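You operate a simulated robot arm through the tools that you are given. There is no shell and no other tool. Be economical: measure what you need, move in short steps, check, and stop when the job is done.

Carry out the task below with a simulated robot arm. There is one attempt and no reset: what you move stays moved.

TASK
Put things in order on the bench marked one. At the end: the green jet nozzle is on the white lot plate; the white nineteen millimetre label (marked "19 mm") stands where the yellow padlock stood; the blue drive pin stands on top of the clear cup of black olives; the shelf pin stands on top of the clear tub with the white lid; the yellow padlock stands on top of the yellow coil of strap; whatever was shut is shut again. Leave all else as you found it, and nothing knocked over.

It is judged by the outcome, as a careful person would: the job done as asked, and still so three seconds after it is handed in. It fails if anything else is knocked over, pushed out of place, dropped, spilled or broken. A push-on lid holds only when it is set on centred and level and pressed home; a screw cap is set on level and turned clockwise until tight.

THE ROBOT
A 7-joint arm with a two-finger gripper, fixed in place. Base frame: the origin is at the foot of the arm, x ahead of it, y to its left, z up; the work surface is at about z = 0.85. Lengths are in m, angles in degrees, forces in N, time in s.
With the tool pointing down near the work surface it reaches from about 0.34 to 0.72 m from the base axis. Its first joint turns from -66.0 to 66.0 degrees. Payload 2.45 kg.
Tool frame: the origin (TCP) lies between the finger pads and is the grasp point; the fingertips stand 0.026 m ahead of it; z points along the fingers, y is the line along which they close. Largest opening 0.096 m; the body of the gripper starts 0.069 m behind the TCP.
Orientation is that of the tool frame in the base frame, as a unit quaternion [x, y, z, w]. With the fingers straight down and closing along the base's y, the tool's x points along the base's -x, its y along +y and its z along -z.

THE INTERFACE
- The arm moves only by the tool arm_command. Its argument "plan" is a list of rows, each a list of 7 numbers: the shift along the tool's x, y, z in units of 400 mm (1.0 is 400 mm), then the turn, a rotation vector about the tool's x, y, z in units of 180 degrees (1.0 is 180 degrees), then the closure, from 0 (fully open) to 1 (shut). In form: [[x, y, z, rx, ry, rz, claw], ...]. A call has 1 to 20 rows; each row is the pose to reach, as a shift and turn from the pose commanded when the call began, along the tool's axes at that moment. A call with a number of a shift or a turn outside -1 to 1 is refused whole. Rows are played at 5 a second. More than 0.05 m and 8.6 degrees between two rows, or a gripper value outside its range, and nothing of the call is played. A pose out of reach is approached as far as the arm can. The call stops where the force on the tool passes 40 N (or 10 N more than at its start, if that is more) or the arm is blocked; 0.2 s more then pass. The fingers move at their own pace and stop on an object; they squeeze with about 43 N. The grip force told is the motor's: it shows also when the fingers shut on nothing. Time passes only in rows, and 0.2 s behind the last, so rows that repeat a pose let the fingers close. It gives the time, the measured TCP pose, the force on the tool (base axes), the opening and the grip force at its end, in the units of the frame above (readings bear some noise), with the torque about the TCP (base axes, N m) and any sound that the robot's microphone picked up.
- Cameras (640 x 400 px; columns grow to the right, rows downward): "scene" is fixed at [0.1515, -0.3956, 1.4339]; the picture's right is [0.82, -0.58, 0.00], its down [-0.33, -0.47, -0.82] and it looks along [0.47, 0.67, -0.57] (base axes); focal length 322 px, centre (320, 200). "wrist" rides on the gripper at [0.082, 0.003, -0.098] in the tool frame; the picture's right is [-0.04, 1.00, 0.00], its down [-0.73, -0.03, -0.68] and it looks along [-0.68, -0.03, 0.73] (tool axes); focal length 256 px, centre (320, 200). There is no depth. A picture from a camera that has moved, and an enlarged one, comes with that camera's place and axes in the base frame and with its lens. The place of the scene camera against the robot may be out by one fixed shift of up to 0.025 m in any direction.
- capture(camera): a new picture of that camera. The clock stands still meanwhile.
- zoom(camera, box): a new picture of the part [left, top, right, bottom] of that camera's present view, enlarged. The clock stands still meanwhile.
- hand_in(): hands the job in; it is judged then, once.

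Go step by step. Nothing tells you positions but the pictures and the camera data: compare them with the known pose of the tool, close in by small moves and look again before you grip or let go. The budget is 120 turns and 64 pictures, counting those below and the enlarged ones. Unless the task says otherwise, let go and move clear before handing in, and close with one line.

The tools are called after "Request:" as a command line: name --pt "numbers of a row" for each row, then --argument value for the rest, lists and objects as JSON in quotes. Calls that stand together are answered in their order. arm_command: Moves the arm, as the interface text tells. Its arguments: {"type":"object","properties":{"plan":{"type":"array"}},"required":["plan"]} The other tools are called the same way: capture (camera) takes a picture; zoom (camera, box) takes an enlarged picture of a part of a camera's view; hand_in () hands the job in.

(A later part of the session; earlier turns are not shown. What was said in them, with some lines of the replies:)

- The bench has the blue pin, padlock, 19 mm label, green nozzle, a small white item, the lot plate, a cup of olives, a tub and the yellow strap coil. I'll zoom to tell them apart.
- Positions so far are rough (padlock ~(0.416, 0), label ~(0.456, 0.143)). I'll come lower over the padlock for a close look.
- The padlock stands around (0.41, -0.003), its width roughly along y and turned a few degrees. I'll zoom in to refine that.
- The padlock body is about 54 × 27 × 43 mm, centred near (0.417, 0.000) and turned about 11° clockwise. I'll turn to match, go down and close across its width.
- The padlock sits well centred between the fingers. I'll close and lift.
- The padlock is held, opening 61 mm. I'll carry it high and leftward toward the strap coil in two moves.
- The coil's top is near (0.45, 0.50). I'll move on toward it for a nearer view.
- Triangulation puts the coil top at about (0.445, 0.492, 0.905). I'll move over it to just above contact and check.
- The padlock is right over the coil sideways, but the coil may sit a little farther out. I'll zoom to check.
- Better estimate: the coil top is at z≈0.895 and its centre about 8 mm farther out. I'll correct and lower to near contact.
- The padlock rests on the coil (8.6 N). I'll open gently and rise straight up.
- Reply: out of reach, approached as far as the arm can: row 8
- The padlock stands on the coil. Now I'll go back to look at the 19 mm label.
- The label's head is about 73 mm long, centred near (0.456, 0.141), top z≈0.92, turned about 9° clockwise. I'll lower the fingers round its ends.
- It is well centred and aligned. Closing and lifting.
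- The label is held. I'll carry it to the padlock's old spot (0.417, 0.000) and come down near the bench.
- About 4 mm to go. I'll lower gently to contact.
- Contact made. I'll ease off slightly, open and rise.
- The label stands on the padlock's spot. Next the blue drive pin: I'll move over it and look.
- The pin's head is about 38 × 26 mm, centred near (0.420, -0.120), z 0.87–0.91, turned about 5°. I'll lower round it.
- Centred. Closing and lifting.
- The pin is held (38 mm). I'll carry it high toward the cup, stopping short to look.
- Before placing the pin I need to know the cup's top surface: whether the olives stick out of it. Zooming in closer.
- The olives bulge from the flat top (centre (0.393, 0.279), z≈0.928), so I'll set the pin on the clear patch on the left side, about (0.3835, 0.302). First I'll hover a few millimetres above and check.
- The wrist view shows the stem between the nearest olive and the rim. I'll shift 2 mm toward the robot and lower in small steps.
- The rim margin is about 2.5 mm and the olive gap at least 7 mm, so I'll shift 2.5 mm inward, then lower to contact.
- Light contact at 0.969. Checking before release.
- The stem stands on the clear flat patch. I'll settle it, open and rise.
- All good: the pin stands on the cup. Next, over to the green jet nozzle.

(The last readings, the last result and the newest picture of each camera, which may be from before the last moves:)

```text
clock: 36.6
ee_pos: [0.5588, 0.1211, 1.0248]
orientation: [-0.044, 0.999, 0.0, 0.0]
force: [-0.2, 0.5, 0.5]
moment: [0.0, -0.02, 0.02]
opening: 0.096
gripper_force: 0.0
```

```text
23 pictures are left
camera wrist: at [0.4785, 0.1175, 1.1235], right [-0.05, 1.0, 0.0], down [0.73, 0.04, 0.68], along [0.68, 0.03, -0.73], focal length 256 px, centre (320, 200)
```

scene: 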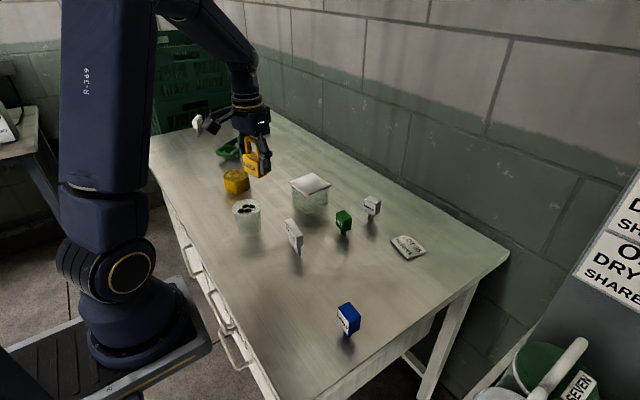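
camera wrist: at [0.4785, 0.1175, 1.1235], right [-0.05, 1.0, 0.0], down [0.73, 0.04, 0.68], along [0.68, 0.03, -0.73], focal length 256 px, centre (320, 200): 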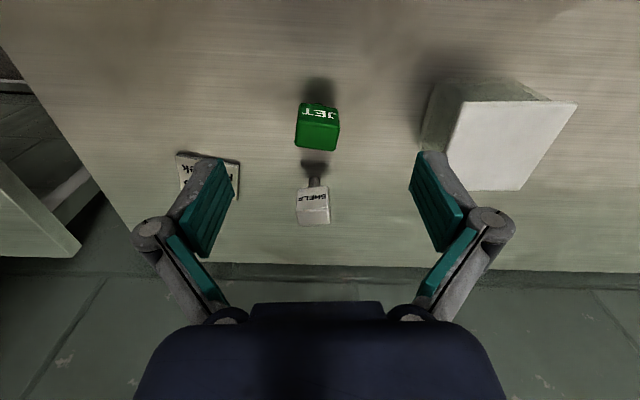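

Zooming on nozzle, shelf pin and plate together.

Request:
zoom --camera "wrist" --box '[170, 80, 370, 230]'

Request:
zoom --camera "scene" --box '[325, 185, 425, 265]'

```text
2.67 times, centred on (270, 155) of wrist
camera zoom: at [0.4785, 0.1175, 1.1235], right [-0.05, 1.0, 0.0], down [0.73, 0.04, 0.68], along [0.68, 0.03, -0.73], focal length 683 px, centre (453, 320)
```

zoom: 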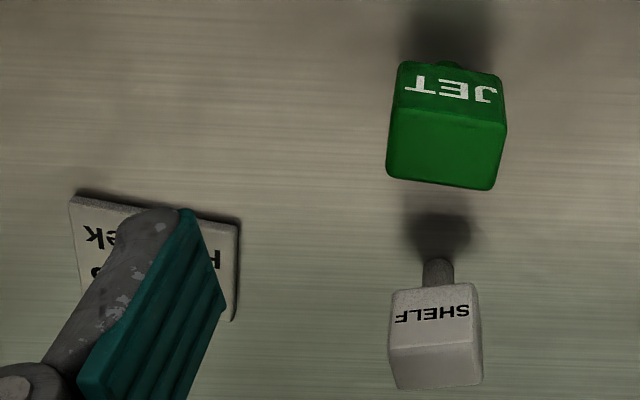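

```text
5.00 times, centred on (375, 225) of scene
camera zoom: at [0.1515, -0.3956, 1.4339], right [0.82, -0.58, 0.0], down [-0.33, -0.47, -0.82], along [0.47, 0.67, -0.57], focal length 1612 px, centre (45, 75)
```

zoom: 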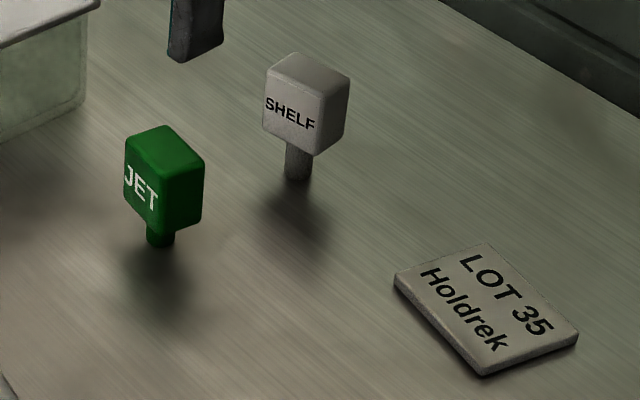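

The nozzle's head is about 39 × 27 mm, centred near (0.599, 0.120), top z≈0.906, turned about 5°. I'll lower round it.

Request:
arm_command --pt "-0.049 -0.007 0.05 0 0 0.028 0" --pt "-0.0975 -0.0135 0.1 0 0 0.056 0" --pt "-0.0975 -0.0135 0.2 0 0 0.056 0" --pt "-0.0975 -0.0135 0.28 0 0 0.056 0" --pt "-0.0975 -0.0135 0.3295 0 0 0.056 0" --pt "-0.0975 -0.0135 0.3295 0 0 0.056 0"

Request:
capture --camera "wrist"

```text
clock: 38.0
ee_pos: [0.5991, 0.118, 0.892]
orientation: [0.044, 0.999, 0.0, -0.001]
force: [0.8, 0.5, -0.2]
moment: [-0.01, -0.01, 0.02]
opening: 0.096
gripper_force: 0.1
```

```text
20 pictures are left
camera wrist: at [0.5185, 0.1293, 0.9908], right [0.13, 0.99, 0.0], down [0.73, -0.09, 0.68], along [0.67, -0.09, -0.73], focal length 256 px, centre (320, 200)
```

wrist: 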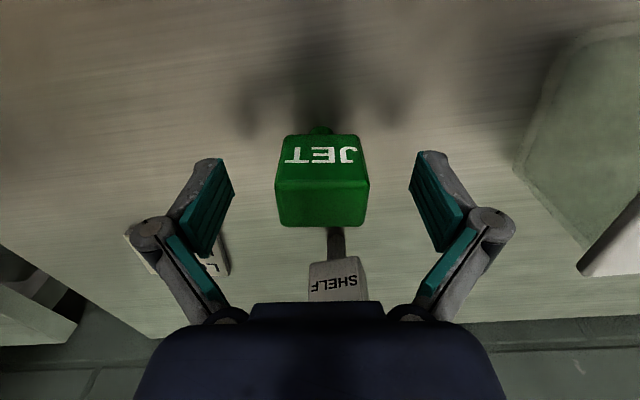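

Well aligned. Closing and lifting.

Request:
arm_command --pt "0 0 0 0 0 0 1" --pt "0 0 0 0 0 0 1" --pt "0 0 0 0 0 0 1" --pt "0 0 0 0 0 0 1" --pt "0 0 0 0 0 0 1" --pt "0 0 -0.04 0 0 0 1" --pt "0 0 -0.12 0 0 0 1" --pt "0 0 -0.24 0 0 0 1"

```text
clock: 39.8
ee_pos: [0.5986, 0.1184, 0.9903]
orientation: [0.043, 0.999, 0.0, -0.001]
force: [0.0, -0.1, -0.5]
moment: [0.03, 0.0, 0.04]
opening: 0.0386
gripper_force: 43.1
```

The nozzle is held. The plate's centre is about (0.693, -0.018); I'll carry the nozzle there and hover.

Request:
arm_command --pt "-0.06 -0.08 0 0 0 0 1" --pt "-0.125 -0.16 0 0 0 0 1" --pt "-0.19 -0.24 0 0 0 0 1" --pt "-0.25 -0.318 0 0 0 0 1" --pt "-0.25 -0.318 0.09 0 0 0 1" --pt "-0.25 -0.318 0.165 0 0 0 1" --pt "-0.25 -0.318 0.165 0 0 0 1"

Request:
zoom --camera "scene" --box '[345, 185, 445, 265]'

Request:
capture --camera "wrist"

```text
clock: 41.4
ee_pos: [0.6884, -0.0183, 0.9232]
orientation: [0.044, 0.999, 0.0, 0.001]
force: [-1.3, -0.7, -0.3]
moment: [-0.02, 0.0, -0.02]
opening: 0.0384
gripper_force: 42.7
```

```text
5.00 times, centred on (395, 225) of scene
camera zoom: at [0.1515, -0.3956, 1.4339], right [0.82, -0.58, 0.0], down [-0.33, -0.47, -0.82], along [0.47, 0.67, -0.57], focal length 1612 px, centre (-55, 75)
```

zoom: 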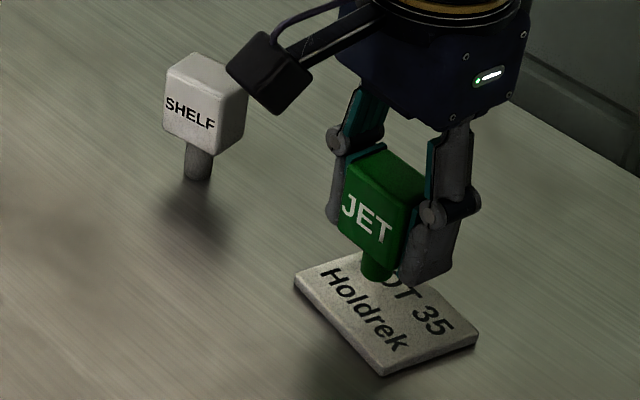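

```text
18 pictures are left
camera wrist: at [0.6081, -0.0072, 1.0213], right [0.13, 0.99, 0.0], down [0.73, -0.09, 0.68], along [0.67, -0.09, -0.73], focal length 256 px, centre (320, 200)
```

wrist: 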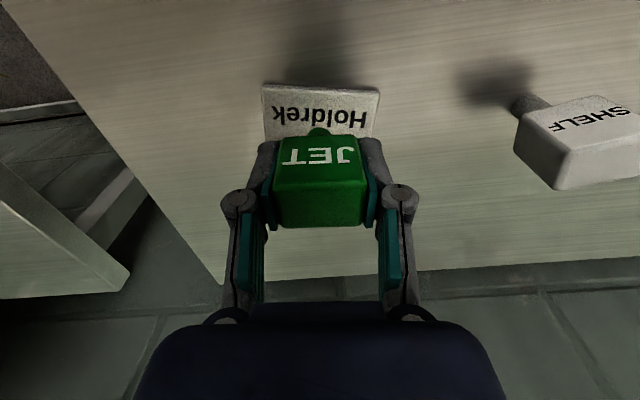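

Well centred over the plate. Lowering to contact.

Request:
arm_command --pt "0 0 0.025 0 0 0 1" --pt "0 0 0.045 0 0 0 1" --pt "0 0 0.053 0 0 0 1" --pt "0 0 0.056 0 0 0 1" --pt "0 0 0.056 0 0 0 1"

```text
clock: 42.6
ee_pos: [0.6883, -0.0176, 0.901]
orientation: [0.043, 0.999, 0.0, 0.0]
force: [-0.4, -0.5, 0.7]
moment: [-0.03, 0.0, 0.02]
opening: 0.0387
gripper_force: 42.8
```

Request:
arm_command --pt "0 0 0.002 0 0 0 1" --pt "0 0 0.004 0 0 0 1" --pt "0 0 0.006 0 0 0 1" --pt "0 0 0.006 0 0 0 1"

```text
clock: 43.6
ee_pos: [0.6881, -0.0169, 0.9002]
orientation: [0.044, 0.999, 0.0, 0.001]
force: [-3.3, -0.2, 20.8]
moment: [0.09, 0.17, 0.0]
opening: 0.0386
gripper_force: 42.7
```

Contact at 0.900. Easing off, releasing and rising.

Request:
arm_command --pt "0 0 -0.004 0 0 0 1" --pt "0 0 -0.004 0 0 0 0.58" --pt "0 0 -0.004 0 0 0 0.5" --pt "0 0 -0.004 0 0 0 0.3" --pt "0 0 -0.004 0 0 0 0.2" --pt "0 0 -0.06 0 0 0 0.2" --pt "0 0 -0.16 0 0 0 0.2" --pt "0 0 -0.26 0 0 0 0.2"

Request:
zoom --camera "scene" --box '[345, 185, 445, 265]'

```text
clock: 45.4
ee_pos: [0.687, -0.0181, 1.0044]
orientation: [0.044, 0.999, -0.001, 0.0]
force: [-0.3, -0.4, -0.3]
moment: [0.0, 0.0, -0.01]
opening: 0.077
gripper_force: 0.0
```

```text
5.00 times, centred on (395, 225) of scene
camera zoom: at [0.1515, -0.3956, 1.4339], right [0.82, -0.58, 0.0], down [-0.33, -0.47, -0.82], along [0.47, 0.67, -0.57], focal length 1612 px, centre (-55, 75)
```

zoom: 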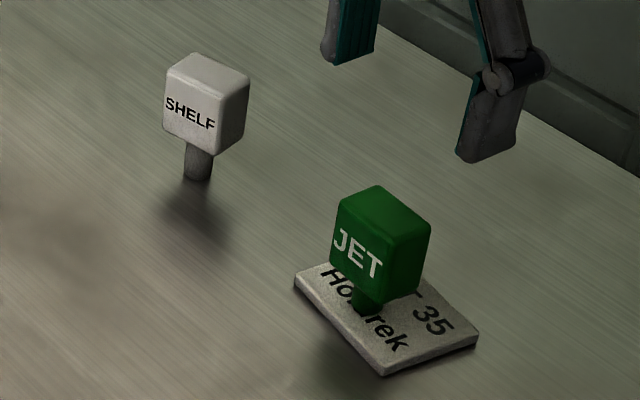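

The nozzle stands on the plate. Next, a closer look at the shelf pin.

Request:
arm_command --pt "0.04 0.1 -0.04 0 0 0 0.1" --pt "0.08 0.21 -0.04 0 0 0 0" --pt "0.121 0.323 -0.04 0 0 0 0" --pt "0.121 0.323 -0.04 0 0 0 0"

Request:
zoom --camera "wrist" --box '[240, 40, 400, 160]'

```text
clock: 46.4
ee_pos: [0.6505, 0.1167, 1.0203]
orientation: [0.045, 0.999, 0.0, -0.001]
force: [0.1, 0.1, 0.4]
moment: [0.0, 0.0, -0.01]
opening: 0.0959
gripper_force: 0.1
```

```text
3.33 times, centred on (320, 100) of wrist
camera zoom: at [0.5698, 0.1265, 1.1178], right [0.13, 0.99, 0.0], down [0.73, -0.09, 0.68], along [0.67, -0.09, -0.73], focal length 853 px, centre (320, 533)
```

zoom: 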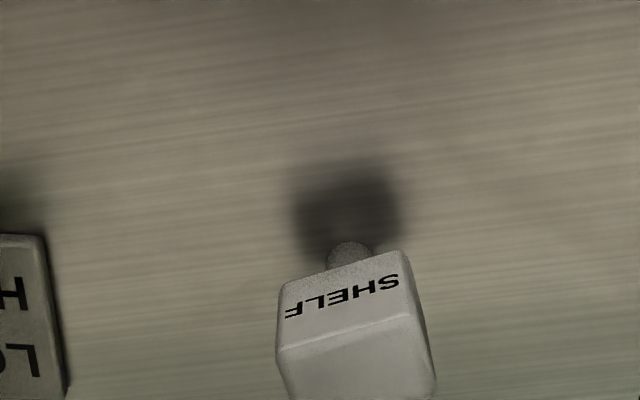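

The shelf pin's foot is at about (0.696, 0.119); its head spans z 0.884–0.922, turned about +7.5°. I'll lower round it.

Request:
arm_command --pt "-0.054 0.009 0.03 0 0 -0.035 0" --pt "-0.108 0.018 0.06 0 0 -0.07 0" --pt "-0.108 0.018 0.15 0 0 -0.07 0" --pt "-0.108 0.018 0.24 0 0 -0.07 0" --pt "-0.108 0.018 0.288 0 0 -0.07 0" --pt "-0.108 0.018 0.288 0 0 -0.07 0"

Request:
capture --camera "wrist"

```text
clock: 47.8
ee_pos: [0.6931, 0.1179, 0.9024]
orientation: [-0.066, 0.998, 0.0, 0.001]
force: [-0.6, 0.4, 0.1]
moment: [0.04, 0.02, -0.02]
opening: 0.096
gripper_force: 0.0
```

```text
15 pictures are left
camera wrist: at [0.6129, 0.1116, 1.0015], right [-0.09, 1.0, 0.0], down [0.73, 0.07, 0.68], along [0.68, 0.06, -0.73], focal length 256 px, centre (320, 200)
```

wrist: 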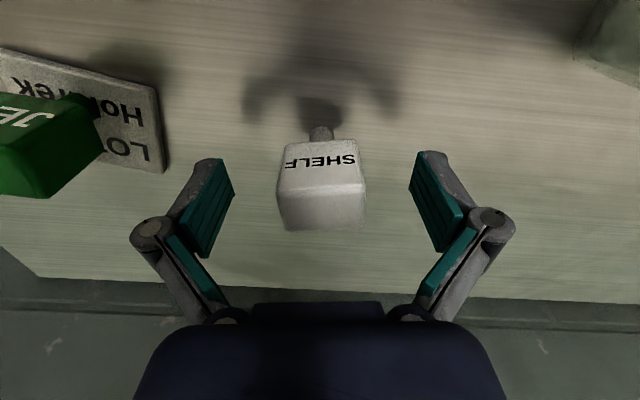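

Aligned. Closing and lifting a little.

Request:
arm_command --pt "0 0 0 0 0 0 1" --pt "0 0 0 0 0 0 1" --pt "0 0 0 0 0 0 1" --pt "0 0 0 0 0 0 1" --pt "0 0 0 0 0 0 1" --pt "0 0 -0.04 0 0 0 1" --pt "0 0 -0.12 0 0 0 1" --pt "0.03 0 -0.22 0 0 0 1" --pt "0.1 0 -0.3 0 0 0 1" --pt "0.1 0 -0.3 0 0 0 1"

```text
clock: 50.0
ee_pos: [0.6531, 0.1151, 1.0237]
orientation: [-0.066, 0.998, -0.001, 0.0]
force: [-1.0, 0.1, 0.8]
moment: [0.02, -0.01, 0.0]
opening: 0.0388
gripper_force: 43.0
```

The shelf pin is held. I'll carry it toward the tub, stopping short to look.

Request:
arm_command --pt "0.041 0.084 -0.01 0 0 -0.013 1" --pt "0.082 0.167 -0.02 0 0 -0.027 1" --pt "0.122 0.25 -0.02 0 0 -0.04 1" --pt "0.163 0.334 -0.02 0 0 -0.054 1" --pt "0.204 0.418 -0.02 0 0 -0.067 1" --pt "0.204 0.418 -0.02 0 0 -0.067 1"

Request:
capture --camera "wrist"

Request:
zoom --camera "scene" --box '[265, 150, 365, 230]'

```text
clock: 51.4
ee_pos: [0.5516, 0.2687, 1.0311]
orientation: [-0.17, 0.985, -0.001, 0.0]
force: [0.2, -0.4, -0.2]
moment: [0.02, -0.03, -0.01]
opening: 0.0384
gripper_force: 42.7
```

```text
14 pictures are left
camera wrist: at [0.474, 0.2449, 1.1295], right [-0.3, 0.95, 0.0], down [0.7, 0.22, 0.68], along [0.65, 0.2, -0.73], focal length 256 px, centre (320, 200)
```

wrist: 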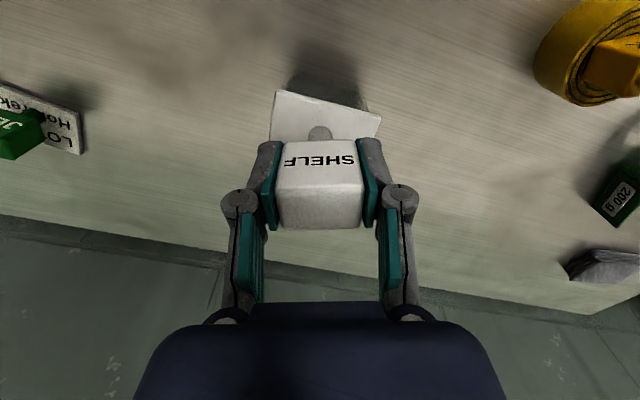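

```text
5.00 times, centred on (315, 190) of scene
camera zoom: at [0.1515, -0.3955, 1.4339], right [0.82, -0.58, 0.0], down [-0.33, -0.47, -0.82], along [0.47, 0.67, -0.57], focal length 1612 px, centre (345, 250)
```

zoom: 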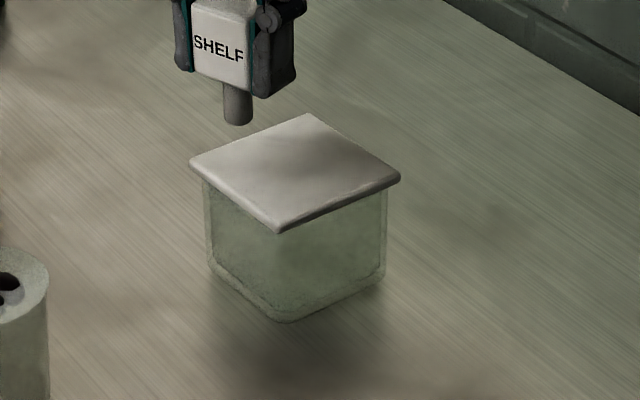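

The lid is about 92 mm square, centred near (0.603, 0.284), top z≈0.906. I'll hover over its middle and check.

Request:
arm_command --pt "-0.065 -0.002 0 0 0 0 1" --pt "-0.131 -0.005 0 0 0 0 1" --pt "-0.131 -0.005 0.06 0 0 0 1" --pt "-0.131 -0.005 0.11 0 0 0 1" --pt "-0.131 -0.005 0.125 0 0 0 1" --pt "-0.131 -0.005 0.125 0 0 0 1"

Request:
zoom --camera "scene" --box '[265, 150, 365, 230]'

Request:
capture --camera "wrist"

```text
clock: 52.8
ee_pos: [0.6011, 0.2852, 0.9821]
orientation: [-0.17, 0.985, 0.0, 0.001]
force: [-1.0, -0.6, 4.3]
moment: [-0.05, 0.07, 0.0]
opening: 0.0385
gripper_force: 43.3
```

```text
5.00 times, centred on (315, 190) of scene
camera zoom: at [0.1514, -0.3956, 1.4339], right [0.82, -0.58, 0.0], down [-0.33, -0.47, -0.82], along [0.47, 0.67, -0.57], focal length 1612 px, centre (345, 250)
```

zoom: 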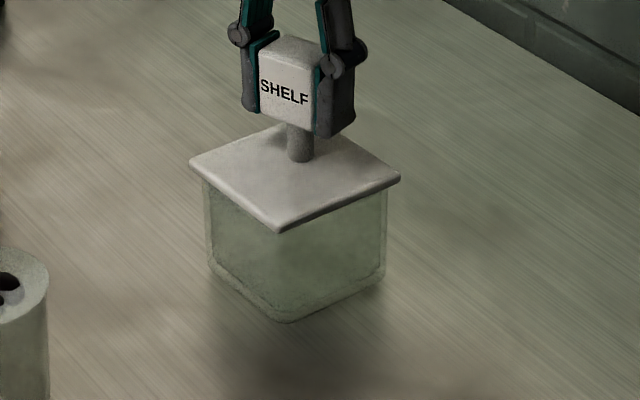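

```text
11 pictures are left
camera wrist: at [0.5241, 0.2605, 1.08], right [-0.3, 0.95, 0.0], down [0.7, 0.22, 0.68], along [0.65, 0.2, -0.73], focal length 256 px, centre (320, 200)
```

wrist: 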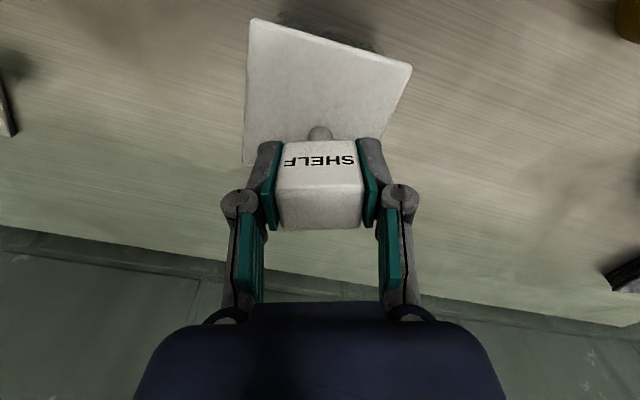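

Contact came early: the lid top is at z≈0.930 and the pin is about 10 mm past the lid's centre. I'll lift 4 mm, move to the centre and lower again.

Request:
arm_command --pt "0 0 -0.012 0 0 0 1" --pt "0.012 -0.005 -0.012 0 0 0 1" --pt "0.0245 -0.01 -0.012 0 0 0 1" --pt "0.0245 -0.01 -0.005 0 0 0 1" --pt "0.0245 -0.01 0 0 0 0 1" --pt "0.0245 -0.01 0 0 0 0 1"

Request:
zoom --camera "scene" --box '[265, 150, 365, 230]'

```text
clock: 54.2
ee_pos: [0.593, 0.2774, 0.9815]
orientation: [-0.17, 0.985, 0.0, 0.001]
force: [0.2, 0.0, 2.6]
moment: [-0.02, -0.01, 0.01]
opening: 0.0386
gripper_force: 43.3
```

```text
5.00 times, centred on (315, 190) of scene
camera zoom: at [0.1515, -0.3956, 1.4339], right [0.82, -0.58, 0.0], down [-0.33, -0.47, -0.82], along [0.47, 0.67, -0.57], focal length 1612 px, centre (345, 250)
```

zoom: 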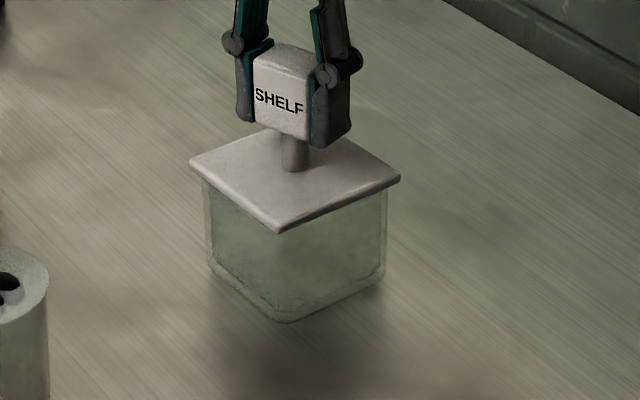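

Centred and touching. Settling it, opening and rising.

Request:
arm_command --pt "0 0 0.001 0 0 0 1" --pt "0 0 0.001 0 0 0 1" --pt "0 0 0 0 0 0 0.58" --pt "0 0 0 0 0 0 0.5" --pt "0 0 0 0 0 0 0.3" --pt "0 0 0 0 0 0 0.2" --pt "0 0 -0.03 0 0 0 0.2" --pt "0 0 -0.1 0 0 0 0.2" --pt "0.05 0 -0.2 0 0 0 0.2"

Request:
zoom --camera "scene" --box '[180, 110, 380, 270]'

```text
clock: 56.2
ee_pos: [0.574, 0.2704, 1.0615]
orientation: [-0.17, 0.985, 0.0, 0.0]
force: [0.5, -0.3, 0.4]
moment: [-0.02, 0.01, 0.01]
opening: 0.0767
gripper_force: 0.1
```

```text
2.50 times, centred on (280, 190) of scene
camera zoom: at [0.1515, -0.3956, 1.4339], right [0.82, -0.58, 0.0], down [-0.33, -0.47, -0.82], along [0.47, 0.67, -0.57], focal length 806 px, centre (420, 225)
```

zoom: 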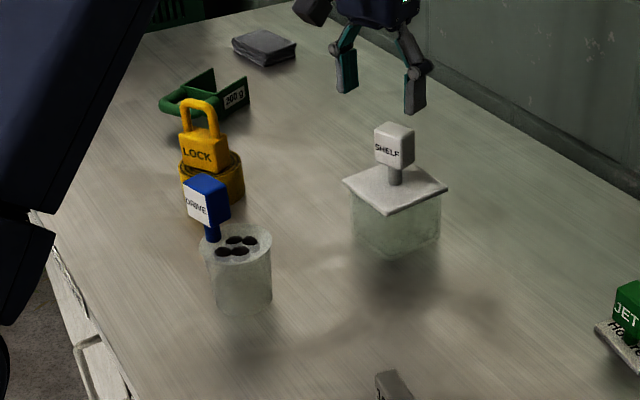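

All pieces stand. I'll withdraw a little and take a final look.

Request:
arm_command --pt "0.05 -0.05 -0.05 0 0 0 0" --pt "0.1 -0.12 -0.1 0 0 0 0" --pt "0.12 -0.2 -0.15 0 0 0 0" --pt "0.12 -0.2 -0.15 0 0 0 0"

Request:
capture --camera "scene"

```text
clock: 57.2
ee_pos: [0.555, 0.1788, 1.1214]
orientation: [-0.171, 0.985, -0.001, 0.0]
force: [0.2, -0.4, -0.5]
moment: [-0.02, -0.01, 0.0]
opening: 0.0962
gripper_force: 0.1
```

```text
8 pictures are left
```

scene: 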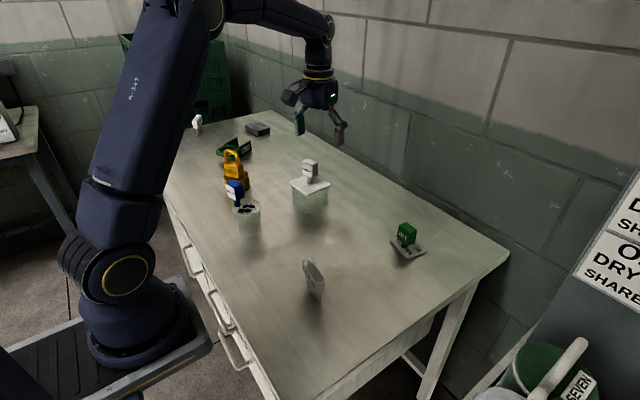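

Everything looks in place; I'll check the 19 mm label once more, since it looks slightly different from here.

Request:
zoom --camera "scene" --box '[270, 230, 370, 320]'

Request:
zoom --camera "scene" --box '[180, 100, 280, 180]'

```text
4.44 times, centred on (320, 275) of scene
camera zoom: at [0.1515, -0.3956, 1.4339], right [0.82, -0.58, 0.0], down [-0.33, -0.47, -0.82], along [0.47, 0.67, -0.57], focal length 1433 px, centre (320, -133)
```

zoom: 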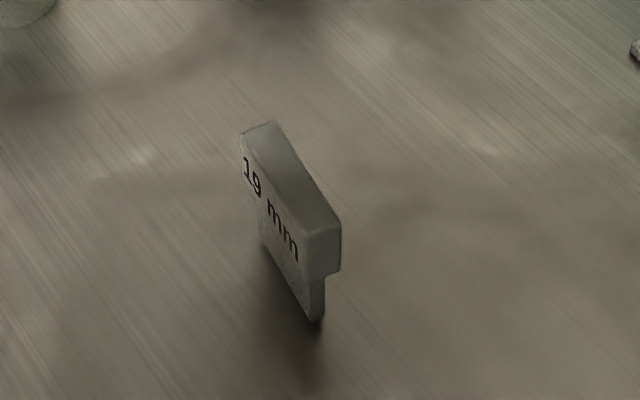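

```text
5.00 times, centred on (230, 140) of scene
camera zoom: at [0.1515, -0.3956, 1.4339], right [0.82, -0.58, 0.0], down [-0.33, -0.47, -0.82], along [0.47, 0.67, -0.57], focal length 1612 px, centre (770, 500)
```

zoom: 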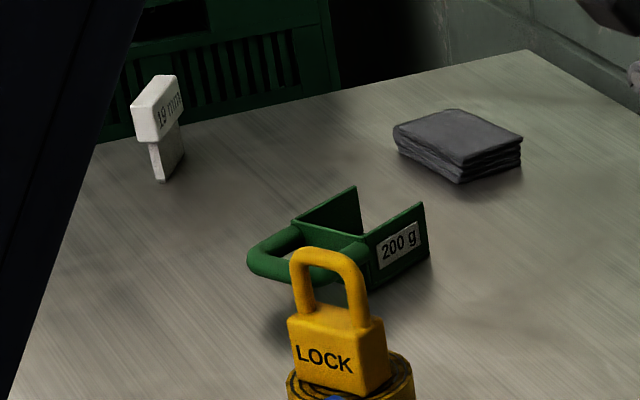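

The label stands fine (only shaded by the arm). The distant label's number is worth reading to be sure it isn't the one meant.

Request:
zoom --camera "scene" --box '[188, 110, 212, 130]'

```text
16.00 times, centred on (200, 120) of scene
camera zoom: at [0.1515, -0.3956, 1.4339], right [0.82, -0.58, 0.0], down [-0.33, -0.47, -0.82], along [0.47, 0.67, -0.57], focal length 5157 px, centre (2240, 1480)
```

zoom: 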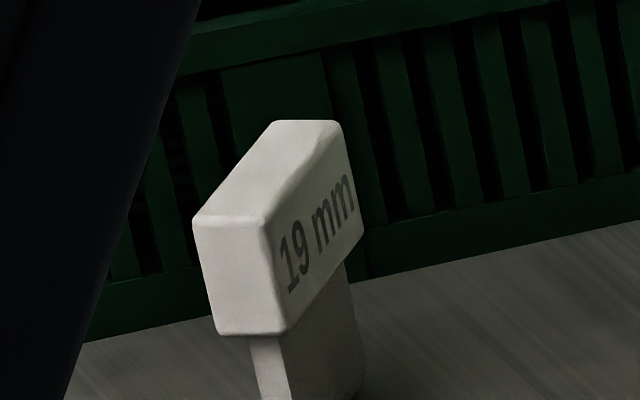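

The far label also reads "19 mm", but it stands over a metre away, well out of reach, so the near one I moved is the one meant. The rest is in place and the arm is clear, so I'm handing in.

Request:
hand_in

```text
The job is handed in.
```

The five items are placed as asked, the white-lidded tub was never opened, and I saw nothing knocked over or moved out of place in the last pictures. A second "19 mm" label stands at the far end, out of the arm's reach. I took the reachable one to be the label meant and left the far one alone.
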